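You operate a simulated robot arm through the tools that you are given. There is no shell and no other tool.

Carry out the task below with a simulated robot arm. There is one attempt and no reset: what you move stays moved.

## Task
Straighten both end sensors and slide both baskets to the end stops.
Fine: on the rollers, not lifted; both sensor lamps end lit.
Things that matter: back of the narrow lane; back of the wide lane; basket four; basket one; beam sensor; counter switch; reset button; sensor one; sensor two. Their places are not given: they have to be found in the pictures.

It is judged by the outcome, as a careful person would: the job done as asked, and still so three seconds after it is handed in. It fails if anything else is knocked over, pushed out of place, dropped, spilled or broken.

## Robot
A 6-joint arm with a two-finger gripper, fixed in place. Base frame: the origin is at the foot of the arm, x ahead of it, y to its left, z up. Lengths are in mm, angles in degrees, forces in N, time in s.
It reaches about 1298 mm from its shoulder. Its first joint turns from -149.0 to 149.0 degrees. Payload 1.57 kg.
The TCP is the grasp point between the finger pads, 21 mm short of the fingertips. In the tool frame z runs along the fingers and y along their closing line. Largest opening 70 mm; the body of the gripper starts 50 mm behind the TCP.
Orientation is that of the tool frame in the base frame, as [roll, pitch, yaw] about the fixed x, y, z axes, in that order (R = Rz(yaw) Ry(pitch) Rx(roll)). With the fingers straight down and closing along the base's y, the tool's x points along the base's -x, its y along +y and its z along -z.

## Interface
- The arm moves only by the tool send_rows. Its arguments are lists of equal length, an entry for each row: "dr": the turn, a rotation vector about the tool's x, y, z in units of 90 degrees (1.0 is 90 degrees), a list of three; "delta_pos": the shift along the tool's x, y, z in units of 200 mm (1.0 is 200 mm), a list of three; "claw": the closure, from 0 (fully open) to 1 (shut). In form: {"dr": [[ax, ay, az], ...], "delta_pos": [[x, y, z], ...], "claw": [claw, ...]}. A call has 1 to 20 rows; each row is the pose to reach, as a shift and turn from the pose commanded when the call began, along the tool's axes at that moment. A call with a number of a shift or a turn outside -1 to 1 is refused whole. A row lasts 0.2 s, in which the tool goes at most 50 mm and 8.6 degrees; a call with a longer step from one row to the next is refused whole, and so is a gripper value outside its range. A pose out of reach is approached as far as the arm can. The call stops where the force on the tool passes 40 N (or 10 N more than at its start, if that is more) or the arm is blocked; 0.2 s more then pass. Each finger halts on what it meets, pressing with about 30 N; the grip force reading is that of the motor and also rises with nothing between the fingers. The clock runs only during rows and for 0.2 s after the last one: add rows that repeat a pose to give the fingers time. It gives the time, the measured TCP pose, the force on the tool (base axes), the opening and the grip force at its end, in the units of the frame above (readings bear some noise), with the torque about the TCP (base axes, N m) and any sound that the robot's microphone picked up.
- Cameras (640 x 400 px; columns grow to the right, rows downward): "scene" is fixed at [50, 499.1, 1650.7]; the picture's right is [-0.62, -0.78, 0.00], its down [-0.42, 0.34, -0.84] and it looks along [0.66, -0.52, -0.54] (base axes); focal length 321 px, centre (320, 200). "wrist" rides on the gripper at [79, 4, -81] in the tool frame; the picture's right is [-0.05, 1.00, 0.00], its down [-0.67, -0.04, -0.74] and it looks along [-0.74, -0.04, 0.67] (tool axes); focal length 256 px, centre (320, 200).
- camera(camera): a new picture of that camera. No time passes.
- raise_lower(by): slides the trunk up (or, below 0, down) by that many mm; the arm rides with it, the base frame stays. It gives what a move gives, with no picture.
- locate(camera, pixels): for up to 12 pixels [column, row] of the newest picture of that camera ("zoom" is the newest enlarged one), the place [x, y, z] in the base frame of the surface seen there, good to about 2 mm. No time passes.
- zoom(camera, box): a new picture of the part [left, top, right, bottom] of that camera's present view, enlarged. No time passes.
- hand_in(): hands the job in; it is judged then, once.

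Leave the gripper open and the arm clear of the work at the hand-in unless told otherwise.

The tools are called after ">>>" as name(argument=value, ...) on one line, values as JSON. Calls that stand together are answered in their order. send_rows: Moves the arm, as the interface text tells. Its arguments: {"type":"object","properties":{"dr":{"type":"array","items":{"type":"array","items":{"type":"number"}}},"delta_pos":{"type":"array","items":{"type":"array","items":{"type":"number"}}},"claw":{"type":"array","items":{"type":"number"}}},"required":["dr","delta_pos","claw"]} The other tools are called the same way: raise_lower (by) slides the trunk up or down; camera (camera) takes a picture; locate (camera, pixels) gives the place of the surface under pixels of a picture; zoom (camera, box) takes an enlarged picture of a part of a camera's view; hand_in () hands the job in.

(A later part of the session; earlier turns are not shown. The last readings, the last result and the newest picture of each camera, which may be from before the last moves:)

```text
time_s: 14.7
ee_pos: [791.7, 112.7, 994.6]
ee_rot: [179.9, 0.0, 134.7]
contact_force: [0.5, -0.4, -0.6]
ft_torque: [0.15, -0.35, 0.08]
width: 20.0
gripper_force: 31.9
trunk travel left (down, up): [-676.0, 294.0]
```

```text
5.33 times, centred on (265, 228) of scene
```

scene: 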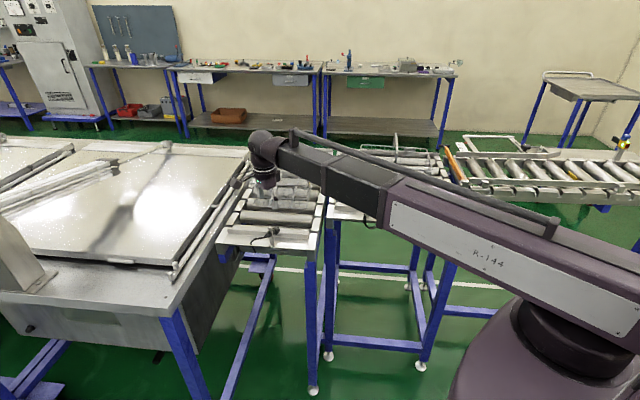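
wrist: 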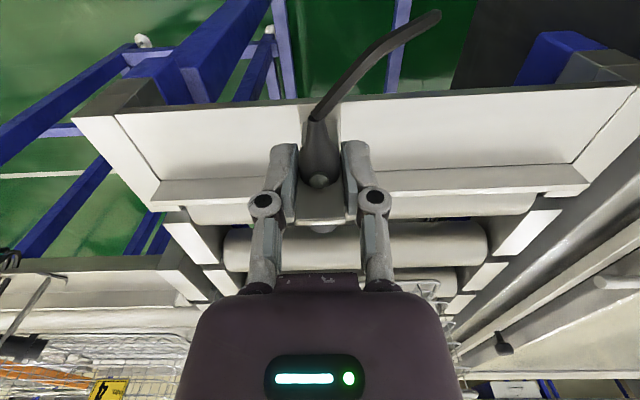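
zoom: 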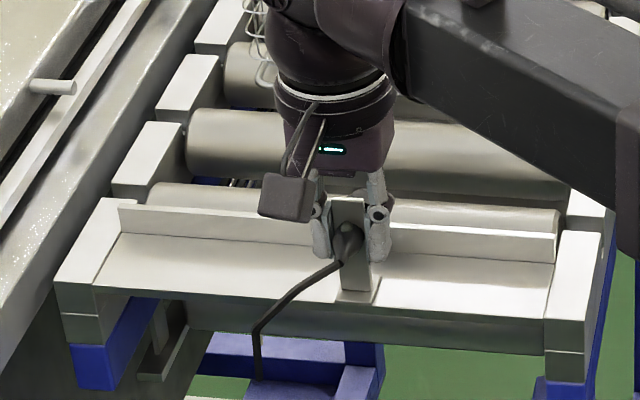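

The post is parallel to the lip now, and the lip tilt in the wrist view matches the camera's own tilt. I'll open the fingers.

>>> send_rows(dr=[[0, 0, 0], [0, 0, 0], [0, 0, 0]], delta_pos=[[0, 0, 0], [0, 0, 0], [0, 0, 0]], claw=[0.5, 0, 0])

>>> raise_lower(by=130)

>>> camera(camera="wrist")

>>> zoom(camera="scene", box=[215, 190, 315, 265])

```text
time_s: 15.4
ee_pos: [791.5, 114.4, 995.3]
ee_rot: [180.0, 0.1, 134.7]
contact_force: [0.5, -0.5, 0.6]
ft_torque: [-0.02, -0.02, 0.0]
width: 70.1
gripper_force: 0.1
trunk travel left (down, up): [-676.0, 294.0]
```

```text
time_s: 17.0
ee_pos: [791.5, 113.3, 1124.9]
ee_rot: [-180.0, 0.0, 134.7]
contact_force: [0.1, -0.2, -0.9]
ft_torque: [-0.03, 0.0, 0.04]
width: 70.3
gripper_force: 0.0
trunk travel left (down, up): [-806.0, 164.0]
```

```text
taken
```

wrist: 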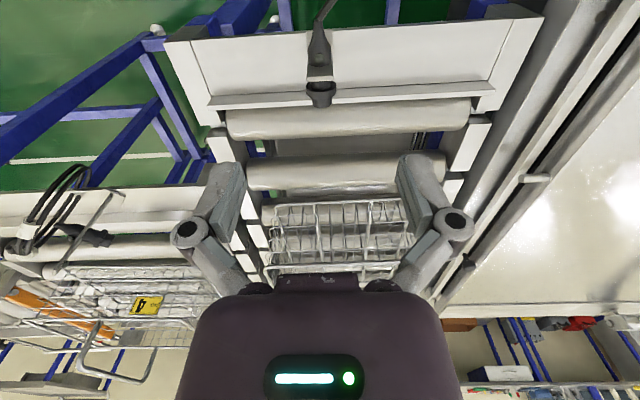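

```text
5.33 times, centred on (265, 228) of scene
```

zoom: 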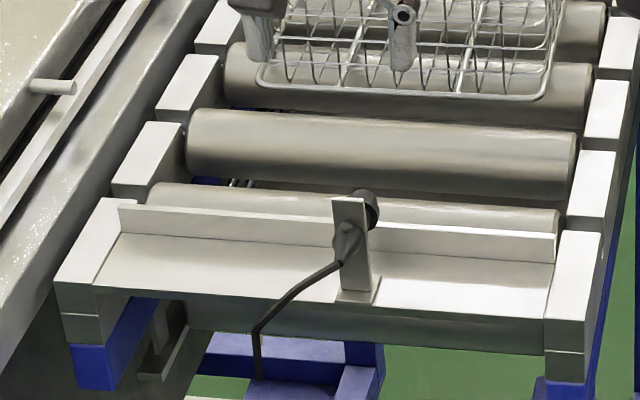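

Sensor one stands straight, pointing down the lane. Basket one is straight ahead, with the tool now aligned to the lane (tool x = -u, tool y = v). I'll zoom to locate basket one's front rim before going in.

>>> zoom(camera="wrist", box=[240, 170, 440, 290])

>>> locate(camera="zoom", pixels=[[110, 105], [300, 100], [520, 95], [105, 200], [250, 330], [450, 310], [100, 330], [540, 260]])

```text
3.20 times, centred on (340, 230) of wrist
```

zoom: 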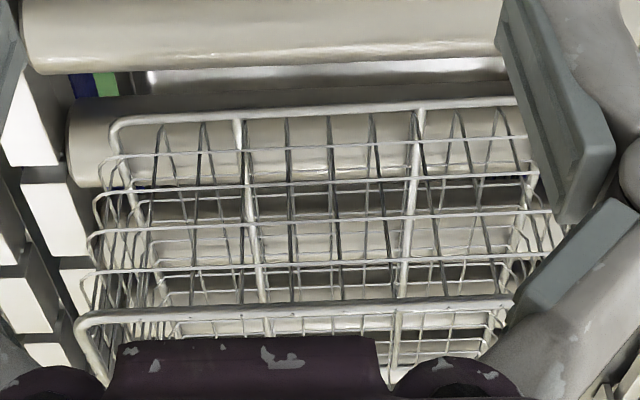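

```text
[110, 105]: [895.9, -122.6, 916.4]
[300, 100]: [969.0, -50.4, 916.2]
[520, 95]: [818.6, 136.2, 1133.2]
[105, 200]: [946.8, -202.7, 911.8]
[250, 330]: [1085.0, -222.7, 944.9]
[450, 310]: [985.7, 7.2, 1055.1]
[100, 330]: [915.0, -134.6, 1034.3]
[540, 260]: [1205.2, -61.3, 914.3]
```

The front rim is confirmed at u≈692, z≈1055. I'll move 245 mm along the lane at z≈1125, inside the front wall and well short of the handle at u≈835.

>>> send_rows(dr=[[0, 0, 0], [0, 0, 0], [0, 0, 0], [0, 0, 0], [0, 0, 0]], delta_pos=[[-0.2, 0.02, 0], [-0.4, 0.04, 0], [-0.6, 0.06, 0], [-0.8, 0.08, 0], [-1.0, 0.1, 0]], claw=[0, 0, 0, 0, 0])

>>> send_rows(dr=[[0, 0, 0], [0, 0, 0], [0, 0, 0]], delta_pos=[[-0.15, 0, 0], [-0.227, 0, 0], [-0.227, 0, 0]], claw=[0, 0, 0])

>>> camera(camera="wrist")

>>> zoom(camera="scene", box=[200, 110, 340, 220])

```text
time_s: 18.2
ee_pos: [946.8, -15.6, 1123.7]
ee_rot: [-180.0, 0.0, 134.8]
contact_force: [-0.4, -0.5, 0.1]
ft_torque: [0.03, 0.02, 0.01]
width: 69.9
gripper_force: 0.0
trunk travel left (down, up): [-806.0, 164.0]
```

```text
time_s: 19.0
ee_pos: [979.2, -46.9, 1124.6]
ee_rot: [180.0, 0.1, 134.7]
contact_force: [1.1, -0.1, -0.3]
ft_torque: [0.04, 0.03, 0.0]
width: 70.2
gripper_force: 0.0
trunk travel left (down, up): [-806.0, 164.0]
```

```text
taken
```

wrist: 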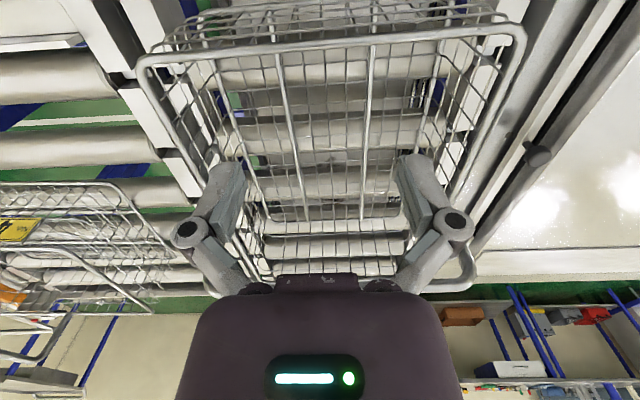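

```text
3.64 times, centred on (270, 165) of scene
```

zoom: 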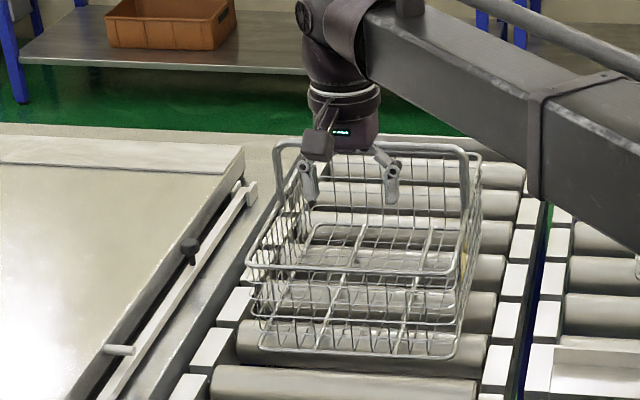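

TCP is at u≈726, v≈659, inside the front wall with the handle about 110 mm behind. I'll lower the trunk 85 mm so the fingers hang just inside the front rim.

>>> raise_lower(by=-85)

>>> camera(camera="wrist")

>>> zoom(camera="scene", box=[200, 120, 340, 220])

```text
time_s: 20.2
ee_pos: [977.5, -46.6, 1040.1]
ee_rot: [180.0, 0.0, 134.6]
contact_force: [-0.8, 0.7, 0.3]
ft_torque: [0.04, 0.0, 0.01]
width: 70.1
gripper_force: 0.1
trunk travel left (down, up): [-721.0, 249.0]
```

```text
taken
```

wrist: 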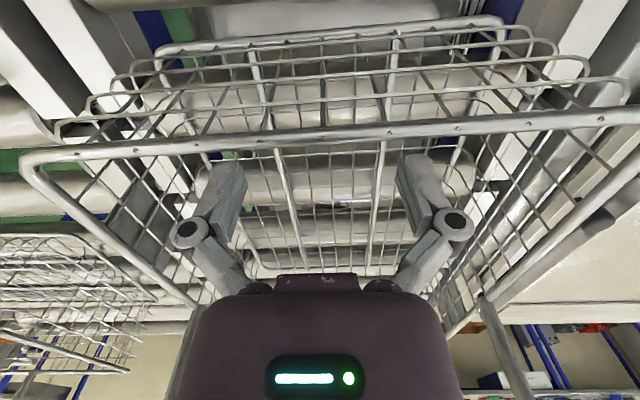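

```text
4.00 times, centred on (270, 170) of scene
```

zoom: 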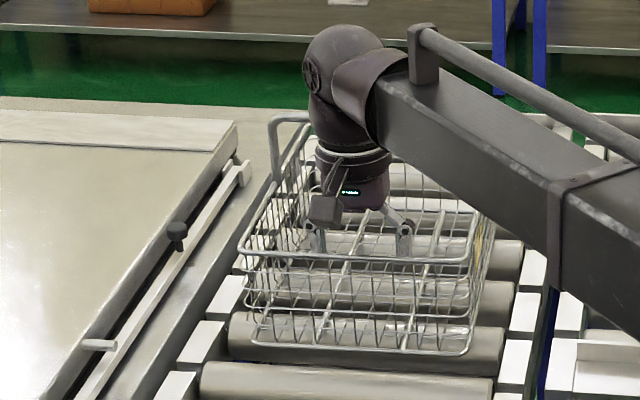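

No contact and everything clear. I'll draw the fingers 24 mm toward the arm along the lane to meet the inside of the front rim.

>>> send_rows(dr=[[0, 0, 0], [0, 0, 0], [0, 0, 0], [0, 0, 0], [0, 0, 0]], delta_pos=[[0.05, 0, 0], [0.08, 0, 0], [0.1, 0, 0], [0.12, 0, 0], [0.12, 0, 0]], claw=[0, 0, 0, 0, 0])

>>> camera(camera="wrist")

```text
time_s: 21.4
ee_pos: [962.3, -29.2, 1039.3]
ee_rot: [-179.9, 0.0, 134.8]
contact_force: [-0.8, -0.6, -0.7]
ft_torque: [0.01, 0.03, 0.0]
width: 70.1
gripper_force: 0.1
trunk travel left (down, up): [-721.0, 249.0]
```

```text
taken
```

wrist: 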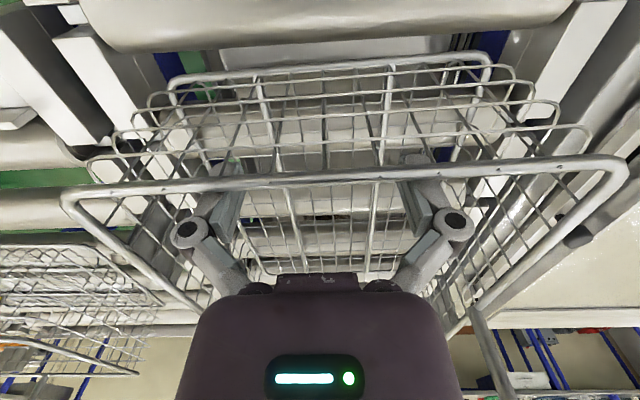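

TCP is at u≈701, about touching. I'll slide slowly another 60 mm and check that the basket follows.

>>> send_rows(dr=[[0, 0, 0], [0, 0, 0], [0, 0, 0], [0, 0, 0], [0, 0, 0], [0, 0, 0], [0, 0, 0], [0, 0, 0], [0, 0, 0], [0, 0, 0]], delta_pos=[[0.03, 0, 0], [0.06, 0, 0], [0.09, 0, 0], [0.12, 0, 0], [0.15, 0, 0], [0.18, 0, 0], [0.21, 0, 0], [0.24, 0, 0], [0.27, 0, 0], [0.3, 0, 0]], claw=[0, 0, 0, 0, 0, 0, 0, 0, 0, 0])

>>> camera(camera="wrist")

>>> zoom(camera="scene", box=[200, 120, 340, 250])

```text
time_s: 23.6
ee_pos: [919.7, 12.3, 1041.0]
ee_rot: [-179.9, 0.1, 134.7]
contact_force: [0.2, -0.4, 0.0]
ft_torque: [0.0, -0.02, -0.03]
width: 70.1
gripper_force: 0.0
trunk travel left (down, up): [-721.0, 249.0]
```

```text
taken
```

wrist: 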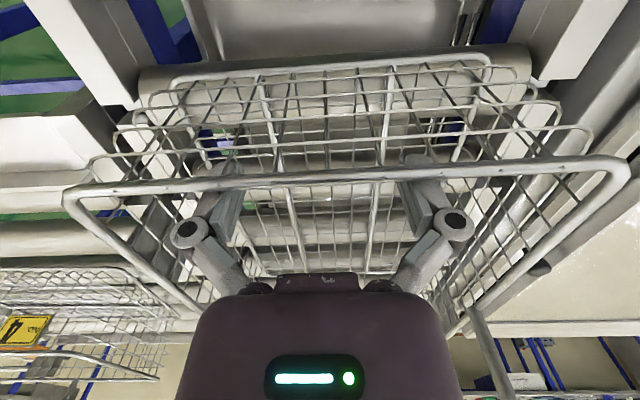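

```text
3.08 times, centred on (270, 185) of scene
```

zoom: 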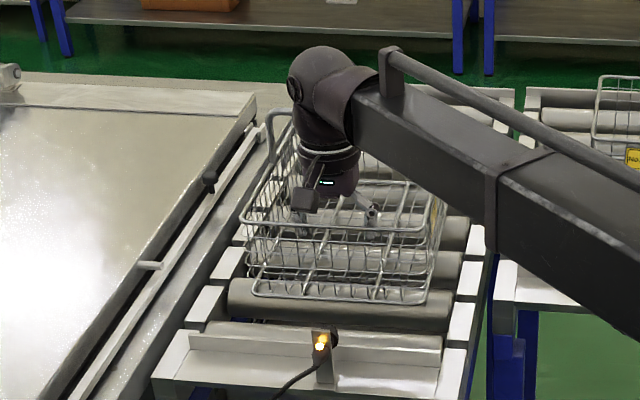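

The basket follows with almost no force, and sensor one's lamp has come on at about (320, 343) in the zoom. I'll slide another 84 mm, still short of the lip.

>>> send_rows(dr=[[0, 0, 0], [0, 0, 0], [0, 0, 0], [0, 0, 0], [0, 0, 0], [0, 0, 0], [0, 0, 0], [0, 0, 0], [0, 0, 0], [0, 0, 0], [0, 0, 0], [0, 0, 0], [0, 0, 0], [0, 0, 0]], delta_pos=[[0.03, 0, 0], [0.06, 0, 0], [0.09, 0, 0], [0.12, 0, 0], [0.15, 0, 0], [0.18, 0, 0], [0.21, 0, 0], [0.24, 0, 0], [0.27, 0, 0], [0.3, 0, 0], [0.33, 0, 0], [0.36, 0, 0], [0.39, 0, 0], [0.42, 0, 0]], claw=[0, 0, 0, 0, 0, 0, 0, 0, 0, 0, 0, 0, 0, 0])

>>> camera(camera="wrist")

>>> zoom(camera="scene", box=[200, 140, 340, 260])

```text
time_s: 26.6
ee_pos: [860.3, 72.3, 1039.7]
ee_rot: [180.0, 0.0, 134.6]
contact_force: [-0.3, 0.4, -0.2]
ft_torque: [-0.03, -0.02, -0.04]
width: 69.9
gripper_force: 0.1
trunk travel left (down, up): [-721.0, 249.0]
```

```text
taken
```

wrist: 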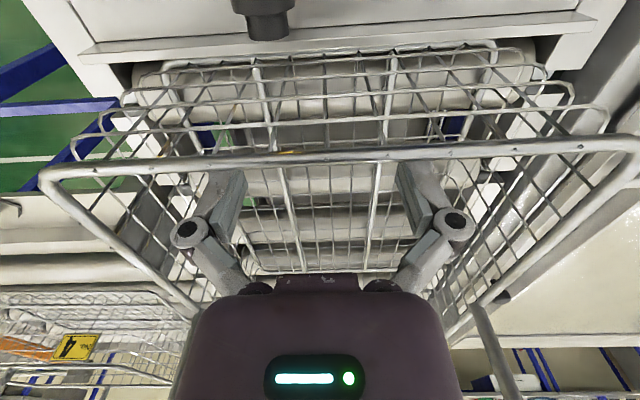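

```text
3.33 times, centred on (270, 200) of scene
```

zoom: 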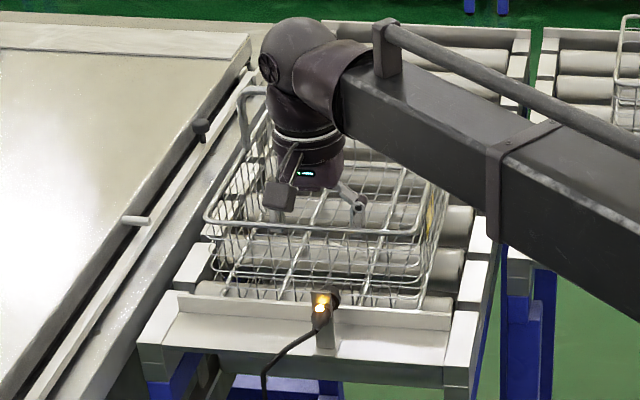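

The basket has rolled slightly ahead of the fingers and its front is close to the lip. I'll continue in 2 mm steps for 20 mm and watch the force.

>>> send_rows(dr=[[0, 0, 0], [0, 0, 0], [0, 0, 0], [0, 0, 0], [0, 0, 0], [0, 0, 0], [0, 0, 0], [0, 0, 0], [0, 0, 0]], delta_pos=[[0.01, 0, 0], [0.02, 0, 0], [0.03, 0, 0], [0.04, 0, 0], [0.05, 0, 0], [0.06, 0, 0], [0.07, 0, 0], [0.08, 0, 0], [0.08, 0, 0]], claw=[0, 0, 0, 0, 0, 0, 0, 0, 0])

>>> camera(camera="wrist")

>>> zoom(camera="scene", box=[220, 200, 320, 260])

```text
time_s: 28.6
ee_pos: [849.1, 83.4, 1039.3]
ee_rot: [179.9, 0.0, 134.7]
contact_force: [6.4, -5.4, 2.5]
ft_torque: [-0.12, 0.1, 0.36]
width: 69.8
gripper_force: 0.0
trunk travel left (down, up): [-721.0, 249.0]
```

```text
taken
```

wrist: 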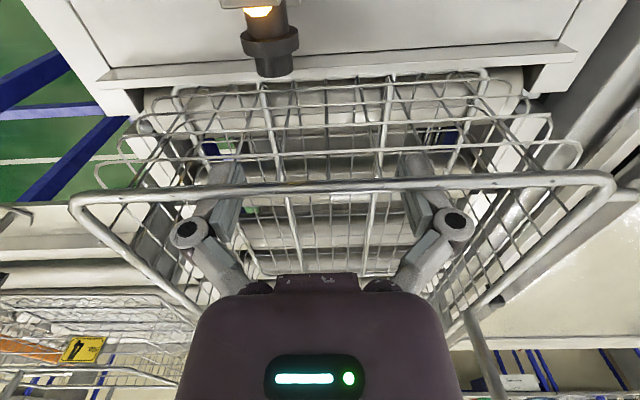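

```text
6.40 times, centred on (270, 230) of scene
```

zoom: 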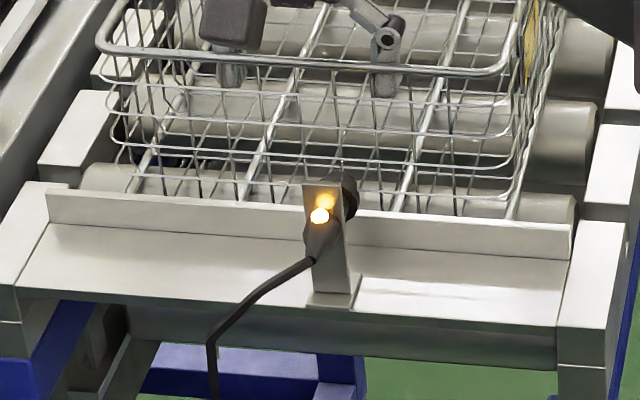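

8.4 N back-pressure at u≈541 means the basket is against the lip, and the lamp stays lit. I'll ease off slowly and back the fingers away from the rim by 25 mm.

>>> send_rows(dr=[[0, 0, 0], [0, 0, 0], [0, 0, 0], [0, 0, 0], [0, 0, 0], [0, 0, 0]], delta_pos=[[-0.005, 0, 0], [-0.01, 0, 0], [-0.02, 0, 0], [-0.05, 0, 0], [-0.09, 0, 0], [-0.125, 0, 0]], claw=[0, 0, 0, 0, 0, 0])

>>> camera(camera="wrist")

>>> zoom(camera="scene", box=[220, 200, 320, 260])

```text
time_s: 30.0
ee_pos: [867.0, 66.1, 1040.0]
ee_rot: [-180.0, 0.1, 134.8]
contact_force: [-0.5, -0.3, -1.1]
ft_torque: [-0.01, 0.01, 0.03]
width: 70.0
gripper_force: 0.0
trunk travel left (down, up): [-721.0, 249.0]
```

```text
taken
```

wrist: 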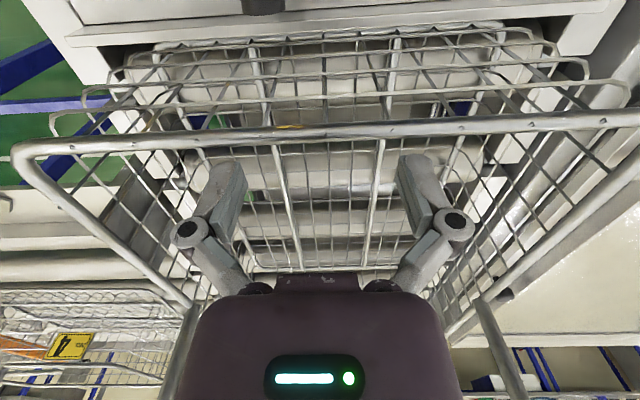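

```text
6.40 times, centred on (270, 230) of scene
```

zoom: 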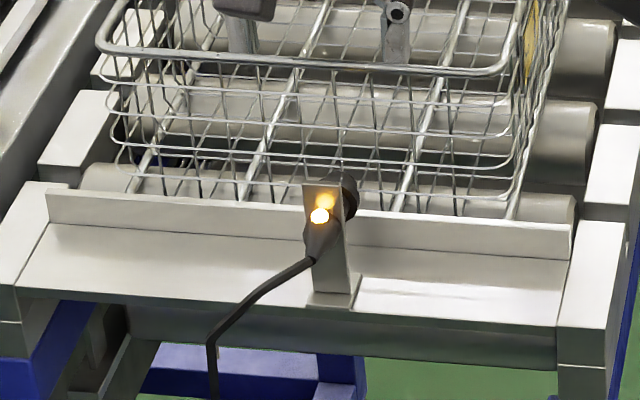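

Basket one stays at the stop with the lamp lit. I'll raise the trunk 130 mm to clear the rim and handle before moving away.

>>> raise_lower(by=130)

>>> send_rows(dr=[[0, 0, 0], [0, 0, 0], [0, 0, 0], [0, 0, 0], [0, 0, 0]], delta_pos=[[0.15, 0, 0], [0.25, -0.17, 0], [0.25, -0.37, 0], [0.25, -0.57, 0], [0.25, -0.75, 0]], claw=[0, 0, 0, 0, 0])

>>> send_rows(dr=[[0, 0, 0], [0, 0, 0], [0, 0, 0], [0, 0, 0], [0, 0, 0], [0, 0, 0]], delta_pos=[[0, -0.2, 0], [0, -0.4, 0], [0, -0.6, 0], [0, -0.8, 0], [0, -0.95, 0], [0, -0.95, 0]], claw=[0, 0, 0, 0, 0, 0])

>>> camera(camera="wrist")

>>> camera(camera="scene")

```text
time_s: 31.6
ee_pos: [867.0, 66.8, 1169.3]
ee_rot: [-180.0, 0.0, 134.7]
contact_force: [-0.7, -0.1, -0.2]
ft_torque: [0.01, -0.02, 0.02]
width: 70.2
gripper_force: 0.0
trunk travel left (down, up): [-851.0, 119.0]
```

```text
time_s: 32.8
ee_pos: [723.7, -3.9, 1170.2]
ee_rot: [-180.0, 0.0, 134.7]
contact_force: [-0.8, -0.4, 0.1]
ft_torque: [0.01, 0.01, -0.02]
width: 70.0
gripper_force: 0.1
trunk travel left (down, up): [-851.0, 119.0]
```

```text
time_s: 34.2
ee_pos: [588.8, -136.2, 1169.7]
ee_rot: [180.0, 0.1, 134.7]
contact_force: [0.3, 0.1, -0.9]
ft_torque: [0.0, -0.01, -0.01]
width: 70.2
gripper_force: 0.0
trunk travel left (down, up): [-851.0, 119.0]
```

```text
taken
```

wrist: 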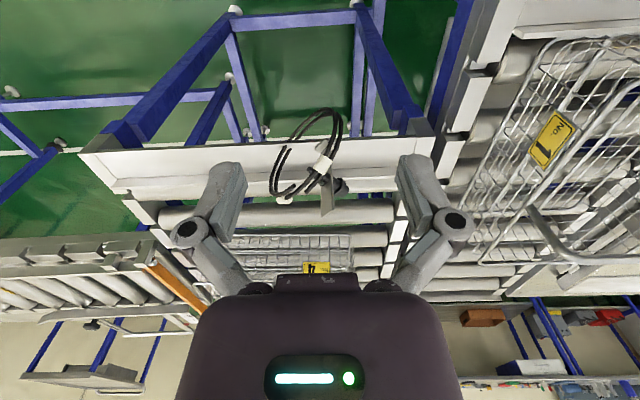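

```text
taken
```

scene: 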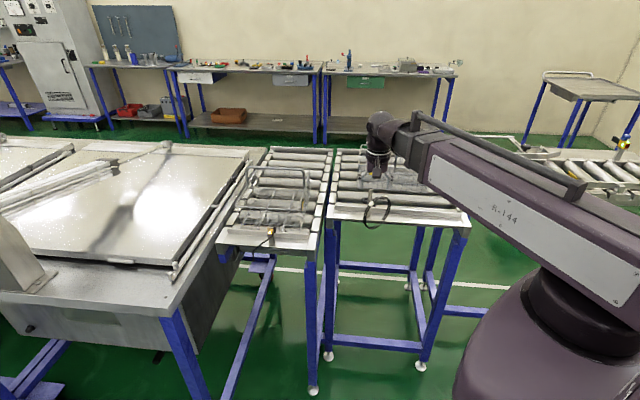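

Basket one sits at the front of the narrow lane. Sensor two and its cable coil are now at about (315, 165) in the wrist view, so I'll zoom there to measure the post and barrel.

>>> zoom(camera="wrist", box=[260, 100, 380, 220])

>>> zoom(camera="wrist", box=[285, 155, 365, 215])

>>> locate(camera="zoom", pixels=[[335, 250], [345, 300], [325, 310], [345, 200], [400, 200], [300, 180], [260, 190], [330, 270], [320, 120], [355, 240], [180, 290], [420, 170]])

```text
3.33 times, centred on (320, 160) of wrist
```

zoom: 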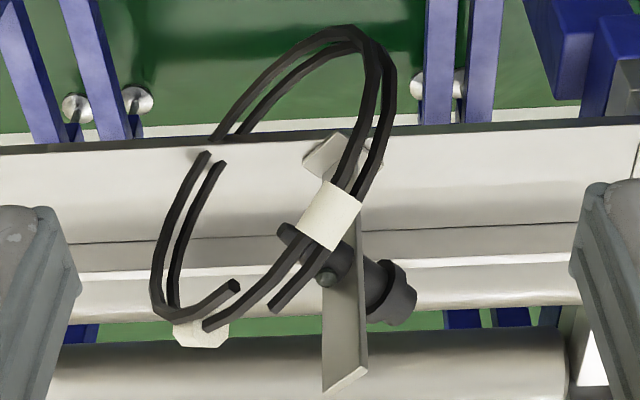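

```text
6.67 times, centred on (325, 185) of wrist
```

zoom: 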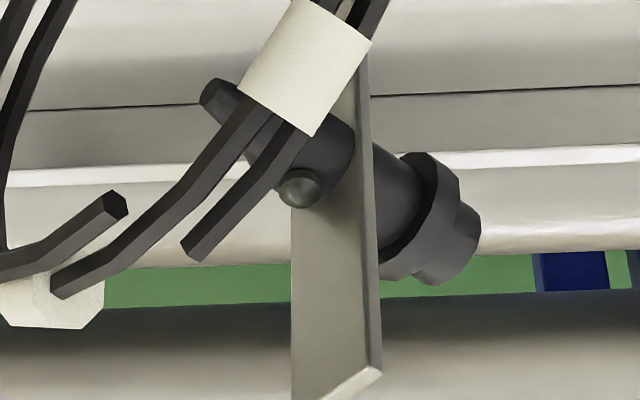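

```text
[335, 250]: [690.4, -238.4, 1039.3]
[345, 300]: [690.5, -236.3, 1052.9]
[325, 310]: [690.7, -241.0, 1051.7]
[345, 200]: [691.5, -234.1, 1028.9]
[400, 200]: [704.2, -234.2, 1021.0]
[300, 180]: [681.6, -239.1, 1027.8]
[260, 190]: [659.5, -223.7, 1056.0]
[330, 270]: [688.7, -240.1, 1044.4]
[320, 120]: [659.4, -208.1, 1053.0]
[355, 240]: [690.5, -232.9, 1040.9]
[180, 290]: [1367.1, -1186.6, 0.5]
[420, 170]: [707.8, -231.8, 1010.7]
```

The post's near face is at x≈690, centre about (692, -241), and the barrel points about +3°. I'll check how close the coil's strands and white clip come to where the near finger would descend.

>>> locate(camera="zoom", pixels=[[200, 240], [230, 210], [280, 145], [115, 205], [70, 285], [160, 215], [340, 40], [310, 110], [365, 30], [40, 310], [340, 385], [215, 90]])

>>> zoom(camera="scene", box=[350, 185, 400, 235])

```text
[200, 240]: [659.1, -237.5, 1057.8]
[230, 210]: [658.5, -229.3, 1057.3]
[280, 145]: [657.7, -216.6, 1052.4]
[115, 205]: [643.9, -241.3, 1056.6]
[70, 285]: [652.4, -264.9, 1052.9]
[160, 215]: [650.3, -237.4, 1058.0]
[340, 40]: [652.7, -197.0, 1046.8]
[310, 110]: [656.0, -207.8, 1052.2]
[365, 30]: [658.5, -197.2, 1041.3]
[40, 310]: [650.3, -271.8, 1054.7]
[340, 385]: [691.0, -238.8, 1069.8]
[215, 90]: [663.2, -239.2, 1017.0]
```

```text
8.00 times, centred on (375, 210) of scene
```

zoom: 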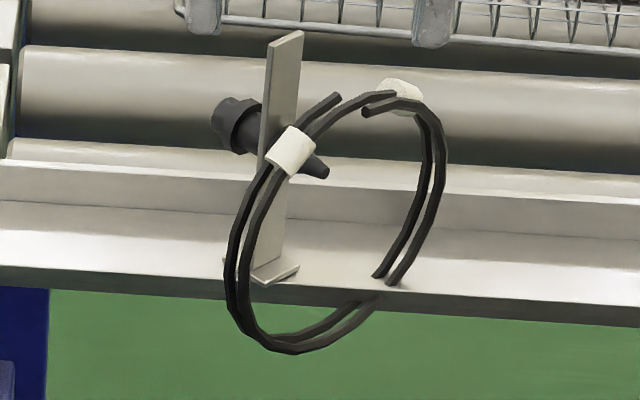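

The coil reaches at most x≈662 near the finger's path. I'll narrow the opening to about 24 mm so the near finger stays at x≥669, turn the jaws to close along the barrel axis, and move above the post at z≈1169.

>>> send_rows(dr=[[0, 0, 0.09], [0, 0, 0.18], [0, 0, 0.27], [0, 0, 0.36], [0, 0, 0.43], [0, 0, 0.463], [0, 0, 0.463]], delta_pos=[[-0.15, 0, 0], [-0.3, 0, 0], [-0.45, 0, 0], [-0.6, 0, 0], [-0.7, 0, 0], [-0.7355, 0, 0], [-0.7355, 0, 0]], claw=[0.2, 0.4, 0.6, 0.65, 0.65, 0.65, 0.65])

>>> camera(camera="wrist")

>>> zoom(camera="wrist", box=[260, 20, 400, 150])

```text
time_s: 35.8
ee_pos: [692.2, -241.8, 1169.3]
ee_rot: [-180.0, 0.0, 93.0]
contact_force: [-0.1, 0.0, -0.1]
ft_torque: [0.02, 0.02, 0.02]
width: 24.7
gripper_force: 0.1
trunk travel left (down, up): [-851.0, 119.0]
```

```text
taken
```

wrist: 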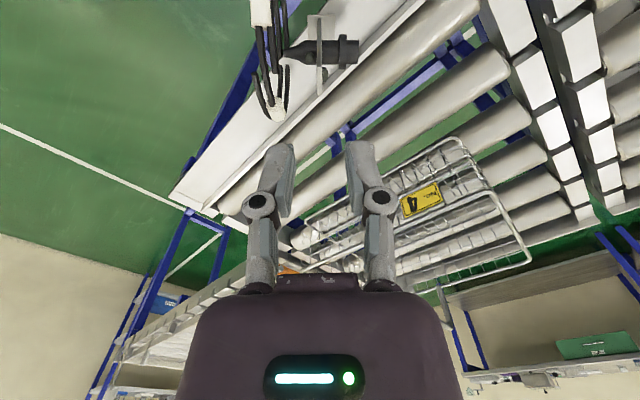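

```text
3.08 times, centred on (330, 85) of wrist
```

zoom: 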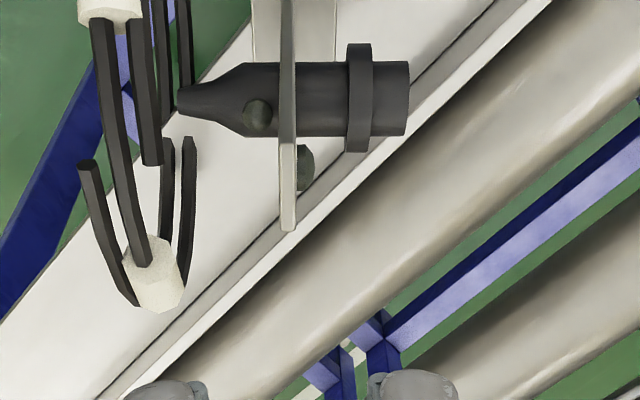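

The post is exactly edge-on under the TCP and the barrel is in line with the jaws. I'll lower 60 mm first and check.

>>> raise_lower(by=-60)

>>> camera(camera="wrist")

>>> zoom(camera="scene", box=[340, 150, 420, 230])

```text
time_s: 36.8
ee_pos: [692.6, -241.0, 1109.6]
ee_rot: [-179.9, -0.1, 93.1]
contact_force: [0.8, -0.8, -0.7]
ft_torque: [0.04, -0.02, -0.01]
width: 24.6
gripper_force: 0.0
trunk travel left (down, up): [-791.0, 179.0]
```

```text
taken
```

wrist: 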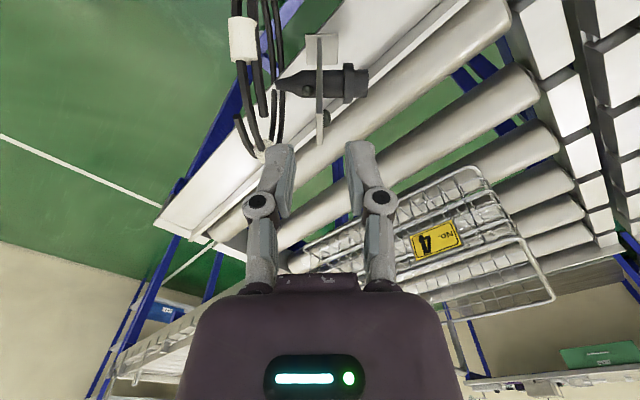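

```text
5.00 times, centred on (380, 190) of scene
```

zoom: 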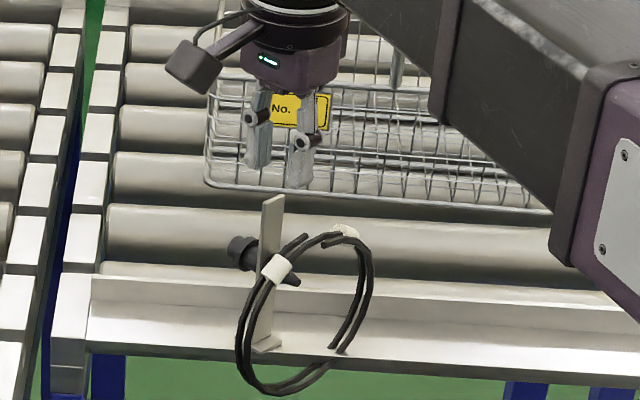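

Fingers are on either side of the post line and the coil is clear of them. I'll lower the last 50 mm to z≈1060.

>>> raise_lower(by=-50)

>>> camera(camera="wrist")

>>> zoom(camera="scene", box=[340, 170, 420, 240])

```text
time_s: 37.7
ee_pos: [693.0, -241.7, 1059.8]
ee_rot: [180.0, 0.0, 93.1]
contact_force: [0.3, -0.3, -0.4]
ft_torque: [-0.03, 0.02, -0.01]
width: 24.5
gripper_force: 0.0
trunk travel left (down, up): [-741.0, 229.0]
```

```text
taken
```

wrist: 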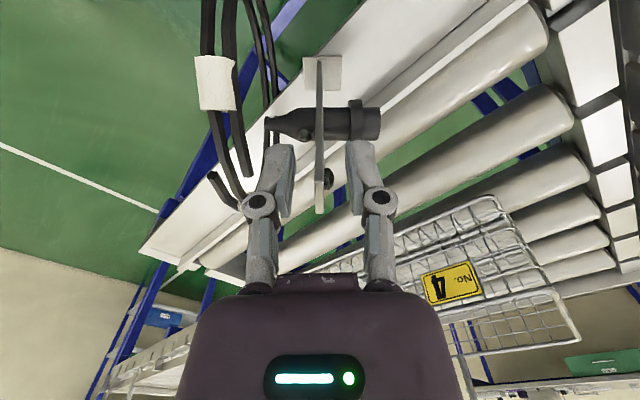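

```text
5.71 times, centred on (380, 205) of scene
```

zoom: 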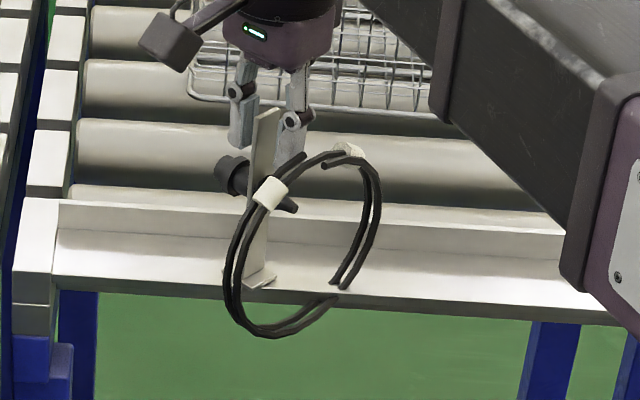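

The post is between the pads and the coil is untouched. I'll close on the post.

>>> send_rows(dr=[[0, 0, 0], [0, 0, 0], [0, 0, 0], [0, 0, 0]], delta_pos=[[0, 0, 0], [0, 0, 0], [0, 0, 0], [0, 0, 0]], claw=[0.8, 0.9, 1, 1])

>>> camera(camera="wrist")

```text
time_s: 38.7
ee_pos: [693.1, -242.8, 1060.0]
ee_rot: [179.9, 0.0, 93.0]
contact_force: [-1.1, -0.5, -0.4]
ft_torque: [0.06, 0.04, 0.04]
width: 6.0
gripper_force: 31.7
trunk travel left (down, up): [-741.0, 229.0]
```

```text
taken
```

wrist: 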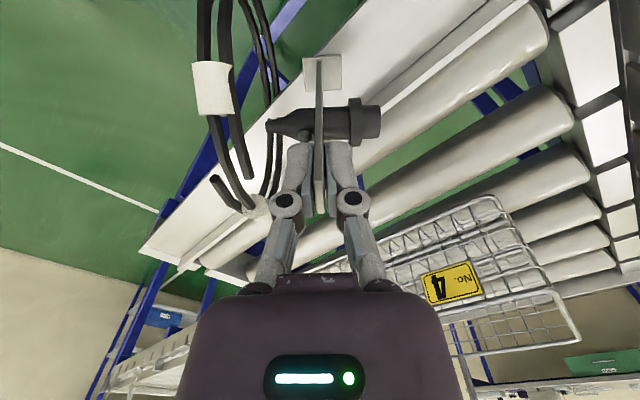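

Gripped at 6 mm with negligible side force. I'll turn the first 18° clockwise (tool +z) and check how the coil behaves.

>>> send_rows(dr=[[0, 0, 0.05], [0, 0, 0.1], [0, 0, 0.15], [0, 0, 0.2], [0, 0, 0.2]], delta_pos=[[0, 0, 0], [0, 0, 0], [0, 0, 0], [0, 0, 0], [0, 0, 0]], claw=[1, 1, 1, 1, 1])

>>> camera(camera="wrist")

>>> zoom(camera="scene", box=[340, 170, 420, 240])

```text
time_s: 39.9
ee_pos: [692.5, -242.4, 1059.3]
ee_rot: [-180.0, 0.0, 75.0]
contact_force: [-6.8, 0.1, -6.2]
ft_torque: [0.17, 0.07, 0.01]
width: 6.1
gripper_force: 31.7
trunk travel left (down, up): [-741.0, 229.0]
```

```text
taken
```

wrist: 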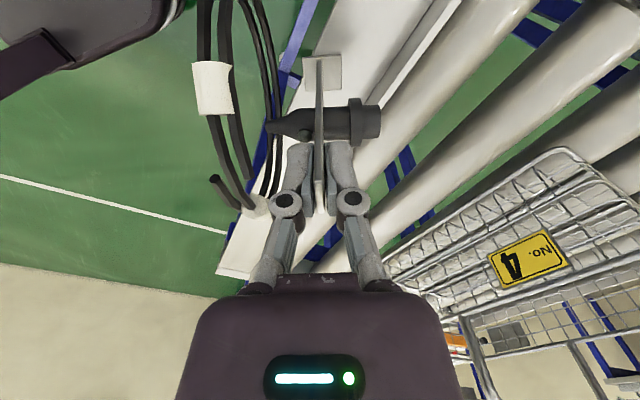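

```text
5.71 times, centred on (380, 205) of scene
```

zoom: 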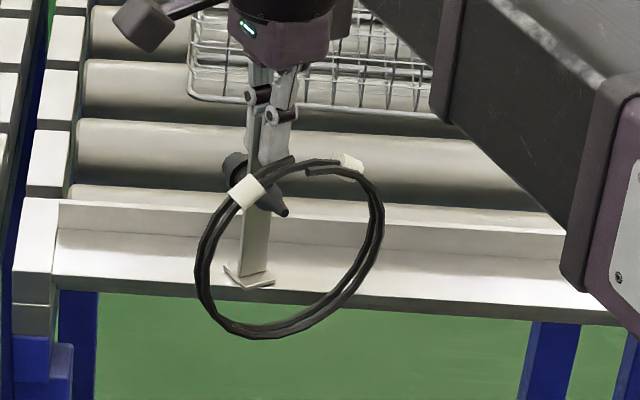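

The coil is rigid with the sensor and turns with it. There is a mild -x force of 7 N, so I'll shift 0.7 mm that way and turn another 15°.

>>> send_rows(dr=[[0, 0, 0], [0, 0, 0.05], [0, 0, 0.1], [0, 0, 0.167], [0, 0, 0.167]], delta_pos=[[0, -0.0035, 0], [0, -0.0035, 0], [0, -0.0035, 0], [0, -0.0035, 0], [0, -0.0035, 0]], claw=[1, 1, 1, 1, 1])

>>> zoom(camera="scene", box=[340, 170, 420, 240])

```text
time_s: 41.1
ee_pos: [692.6, -241.6, 1059.9]
ee_rot: [-179.9, 0.0, 59.9]
contact_force: [-6.3, 1.3, -5.6]
ft_torque: [-0.09, 0.16, -0.02]
width: 5.8
gripper_force: 32.2
trunk travel left (down, up): [-741.0, 229.0]
```

```text
5.71 times, centred on (380, 205) of scene
```

zoom: 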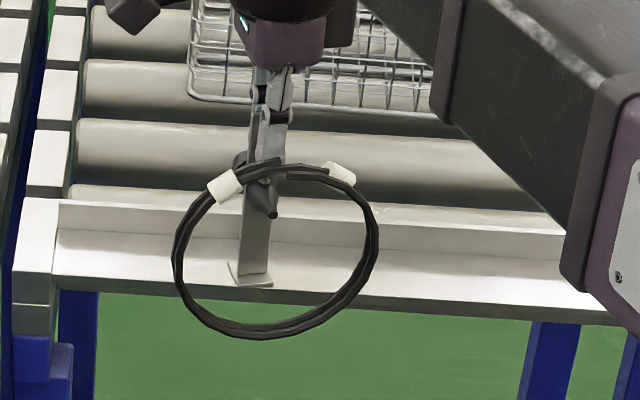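

Continuing smoothly. Yaw reads 59.9, with 14.9° left to 45, so I'll finish the turn.

>>> send_rows(dr=[[0, 0, 0.05], [0, 0, 0.1], [0, 0, 0.166], [0, 0, 0.166], [0, 0, 0.166]], delta_pos=[[0, 0, 0], [0, 0, 0], [0, 0, 0], [0, 0, 0], [0, 0, 0]], claw=[1, 1, 1, 1, 1])

>>> camera(camera="wrist")

>>> zoom(camera="scene", box=[340, 170, 420, 240])

```text
time_s: 42.3
ee_pos: [691.6, -241.7, 1061.9]
ee_rot: [-180.0, -0.1, 45.0]
contact_force: [-10.8, 4.9, -12.9]
ft_torque: [0.24, 0.05, 0.02]
width: 6.2
gripper_force: 31.8
trunk travel left (down, up): [-741.0, 229.0]
```

```text
taken
```

wrist: 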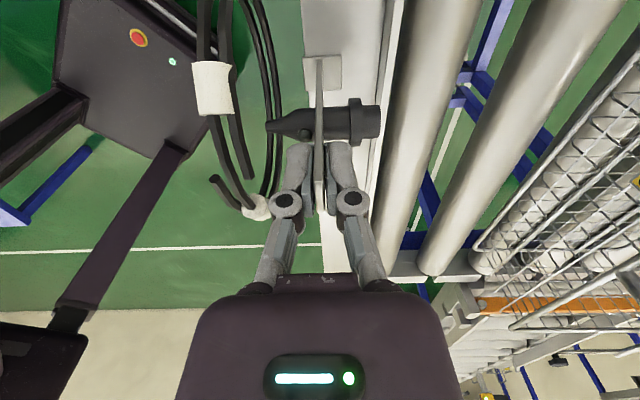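

```text
5.71 times, centred on (380, 205) of scene
```

zoom: 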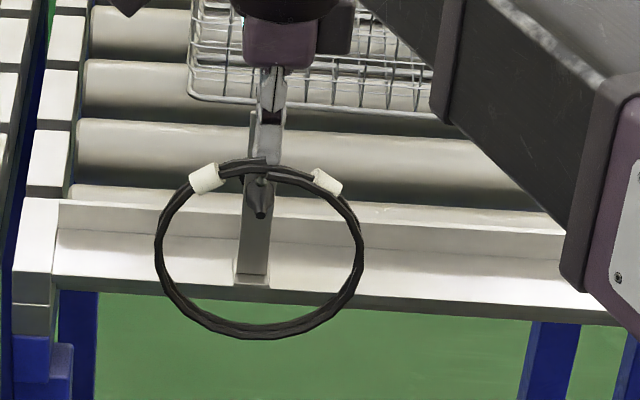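

The jaws are at -45° and the bracket is parallel to the lip. I'll open to the same narrow 24 mm width, clear of the coil.

>>> send_rows(dr=[[0, 0, 0], [0, 0, 0], [0, 0, 0]], delta_pos=[[0, 0, 0], [0, 0, 0], [0, 0, 0]], claw=[0.8, 0.65, 0.65])

>>> camera(camera="wrist")

>>> zoom(camera="wrist", box=[220, 20, 420, 220])

```text
time_s: 43.1
ee_pos: [692.8, -241.9, 1059.5]
ee_rot: [179.9, 0.0, 45.0]
contact_force: [-0.2, -0.4, 0.5]
ft_torque: [-0.01, 0.02, -0.02]
width: 24.7
gripper_force: 0.1
trunk travel left (down, up): [-741.0, 229.0]
```

```text
taken
```

wrist: 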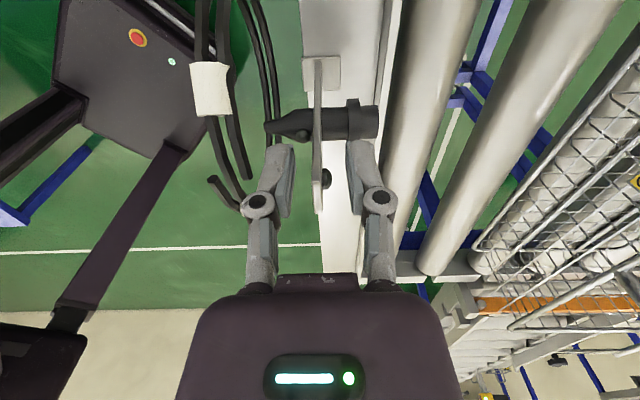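

```text
2.00 times, centred on (320, 120) of wrist
```

zoom: 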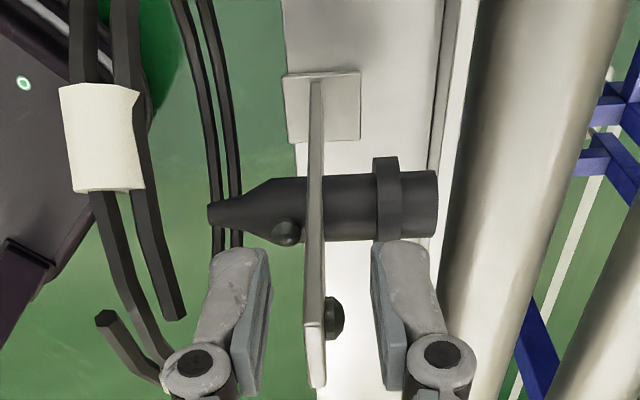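

Released cleanly and sensor two stays straight along the lane. I'll raise the trunk 130 mm and check it.

>>> raise_lower(by=130)

>>> camera(camera="wrist")

>>> zoom(camera="scene", box=[340, 150, 440, 240])

>>> zoom(camera="scene", box=[350, 185, 400, 235])

>>> locate(camera="zoom", pixels=[[285, 100], [255, 100], [270, 240], [200, 180], [450, 200], [450, 215]])

```text
time_s: 44.7
ee_pos: [691.7, -241.8, 1190.2]
ee_rot: [180.0, 0.1, 45.1]
contact_force: [0.1, -0.5, 0.0]
ft_torque: [-0.01, -0.02, 0.0]
width: 24.5
gripper_force: 0.1
trunk travel left (down, up): [-871.0, 99.0]
```

```text
taken
```

wrist: 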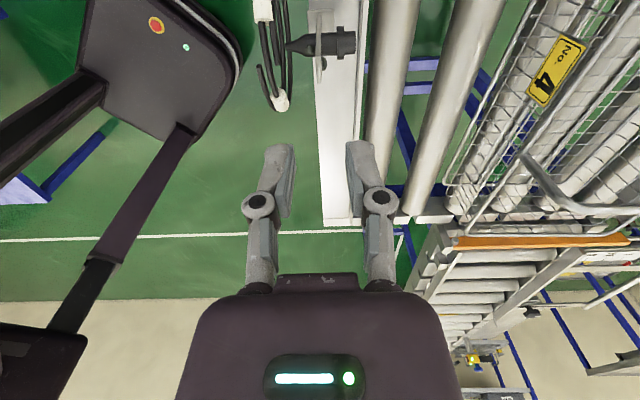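

```text
4.44 times, centred on (390, 195) of scene
```

zoom: 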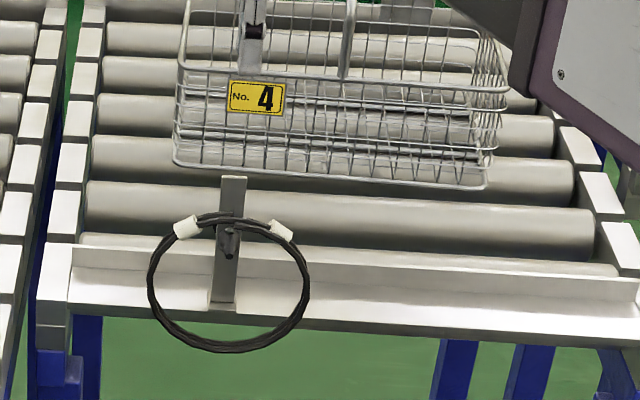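

```text
8.00 times, centred on (375, 210) of scene
```

zoom: 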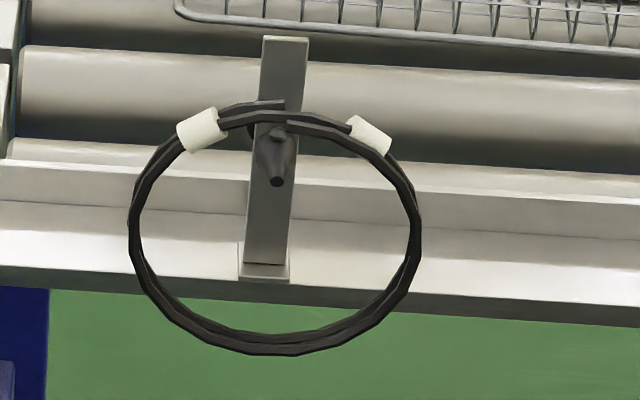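

```text
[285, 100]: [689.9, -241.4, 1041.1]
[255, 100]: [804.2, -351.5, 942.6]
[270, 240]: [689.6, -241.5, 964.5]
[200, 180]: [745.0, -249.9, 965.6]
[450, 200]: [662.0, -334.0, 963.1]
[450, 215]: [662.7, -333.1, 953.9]
```

Sensor two is straight (post square to the lip at u≈704). Next is basket four: its handle hoop runs along the lane at v≈217, z≈1130. I'll pull it by the hoop, keeping height constant. First I'll move there at z≈1190 while turning the jaws to close across the lane, stopping short to look.

>>> send_rows(dr=[[0, 0, -0.09], [0, 0, -0.18], [0, 0, -0.27], [0, 0, -0.36], [0, 0, -0.45], [0, 0, -0.54], [0, 0, -0.63], [0, 0, -0.72], [0, 0, -0.81], [0, 0, -0.9], [0, 0, -0.98], [0, 0, -1.0]], delta_pos=[[-0.04, 0.05, 0], [-0.08, 0.1, 0], [-0.12, 0.16, 0], [-0.16, 0.22, 0], [-0.2, 0.28, 0], [-0.25, 0.34, 0], [-0.3, 0.4, 0], [-0.35, 0.46, 0], [-0.4, 0.52, 0], [-0.45, 0.58, 0], [-0.5, 0.6, 0], [-0.507, 0.6, 0]], claw=[0.65, 0.6, 0.5, 0.4, 0.3, 0.3, 0.3, 0.3, 0.3, 0.3, 0.3, 0.3])

>>> camera(camera="wrist")

>>> camera(camera="scene")

```text
time_s: 47.3
ee_pos: [705.3, -398.5, 1191.1]
ee_rot: [179.9, 0.0, 135.2]
contact_force: [-0.6, 0.4, -0.3]
ft_torque: [-0.02, 0.01, -0.02]
width: 49.2
gripper_force: 0.1
trunk travel left (down, up): [-871.0, 99.0]
```

```text
taken
```

wrist: 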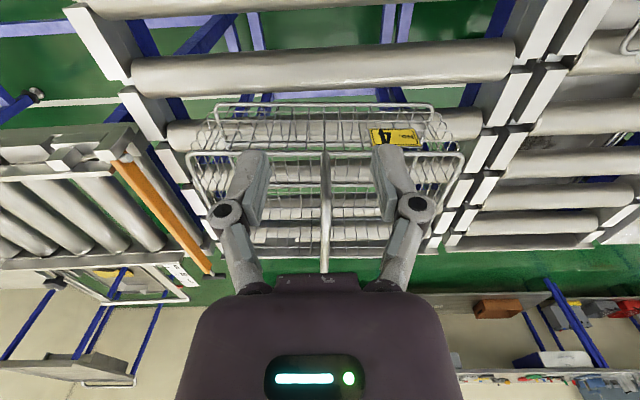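

```text
taken
```

scene: 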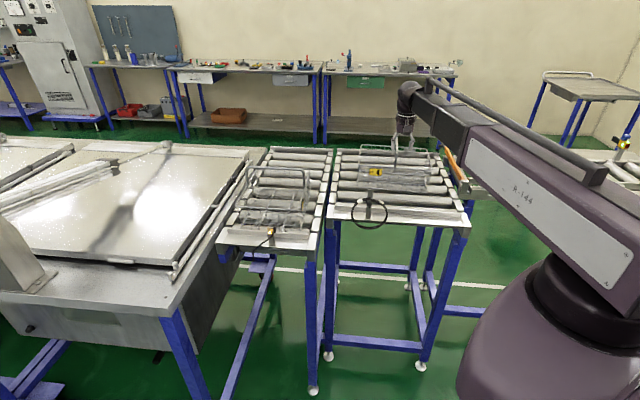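

The handle hoop shows at column ~326, rows 150–272, between the fingers. I'll zoom and locate points along it.

>>> zoom(camera="wrist", box=[270, 130, 390, 280])

>>> locate(camera="zoom", pixels=[[333, 70], [333, 130], [333, 180], [333, 220], [333, 260], [333, 300], [333, 330], [333, 370]])

```text
2.67 times, centred on (330, 205) of wrist
```

zoom: 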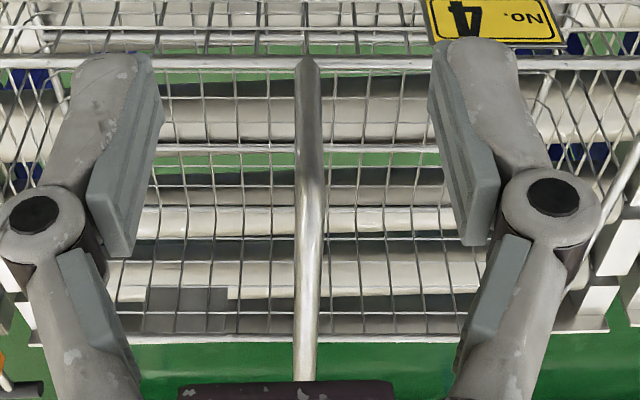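

```text
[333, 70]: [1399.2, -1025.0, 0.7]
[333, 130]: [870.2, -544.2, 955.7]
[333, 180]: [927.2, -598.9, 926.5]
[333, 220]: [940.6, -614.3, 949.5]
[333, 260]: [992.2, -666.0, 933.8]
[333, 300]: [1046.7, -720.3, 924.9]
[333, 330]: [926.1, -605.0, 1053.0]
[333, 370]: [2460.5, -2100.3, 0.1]
```

The hoop is at column ~308 in that zoom; I'll locate on it.

>>> locate(camera="zoom", pixels=[[307, 80], [309, 120], [310, 160], [311, 185], [311, 210], [309, 250], [307, 290], [305, 330], [304, 365], [250, 63], [400, 63], [250, 338]])

```text
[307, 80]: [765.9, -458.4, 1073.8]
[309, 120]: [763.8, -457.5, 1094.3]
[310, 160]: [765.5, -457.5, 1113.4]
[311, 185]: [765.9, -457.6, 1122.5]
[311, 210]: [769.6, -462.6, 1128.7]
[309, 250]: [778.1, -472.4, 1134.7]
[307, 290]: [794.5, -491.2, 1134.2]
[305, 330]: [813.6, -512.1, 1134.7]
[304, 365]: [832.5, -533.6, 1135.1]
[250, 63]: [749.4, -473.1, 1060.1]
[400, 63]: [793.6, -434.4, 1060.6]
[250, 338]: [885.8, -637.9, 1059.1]
```

The hoop top is at z≈1135, from (778,-472) to (833,-534). Its direction is -48.4°, so the basket is yawed about 3.4° clockwise. I'll move above the hoop's middle at (833, -534), jaws turned to match.

>>> send_rows(dr=[[0, 0, 0.02], [0, 0, 0.039], [0, 0, 0.039], [0, 0, 0.039], [0, 0, 0.039], [0, 0, 0.039]], delta_pos=[[-0.2, -0.01, 0], [-0.4, -0.02, 0], [-0.6, -0.031, 0], [-0.8, -0.031, 0], [-0.9305, -0.031, 0], [-0.9305, -0.031, 0]], claw=[0.3, 0.3, 0.3, 0.3, 0.3, 0.3])

>>> camera(camera="wrist")

>>> zoom(camera="scene", box=[340, 80, 460, 200])

```text
time_s: 48.7
ee_pos: [832.1, -533.0, 1190.9]
ee_rot: [-179.9, -0.1, 131.6]
contact_force: [0.3, -0.2, 0.1]
ft_torque: [0.0, -0.02, -0.02]
width: 49.0
gripper_force: 0.1
trunk travel left (down, up): [-871.0, 99.0]
```

```text
taken
```

wrist: 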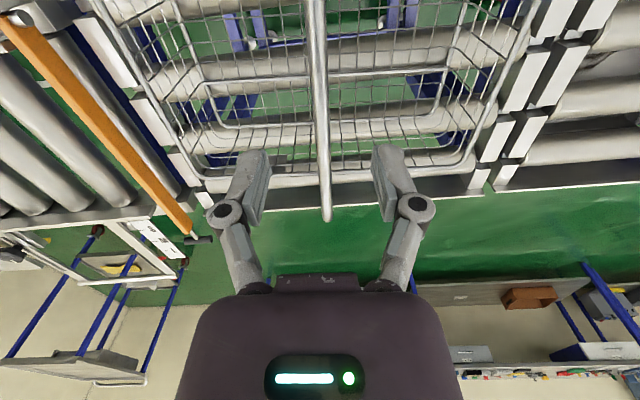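

```text
3.33 times, centred on (400, 140) of scene
```

zoom: 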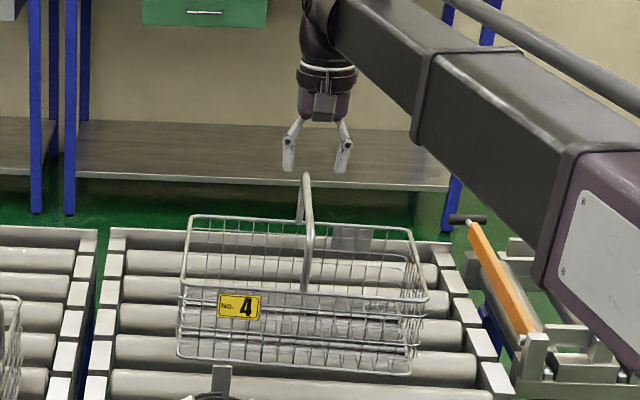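

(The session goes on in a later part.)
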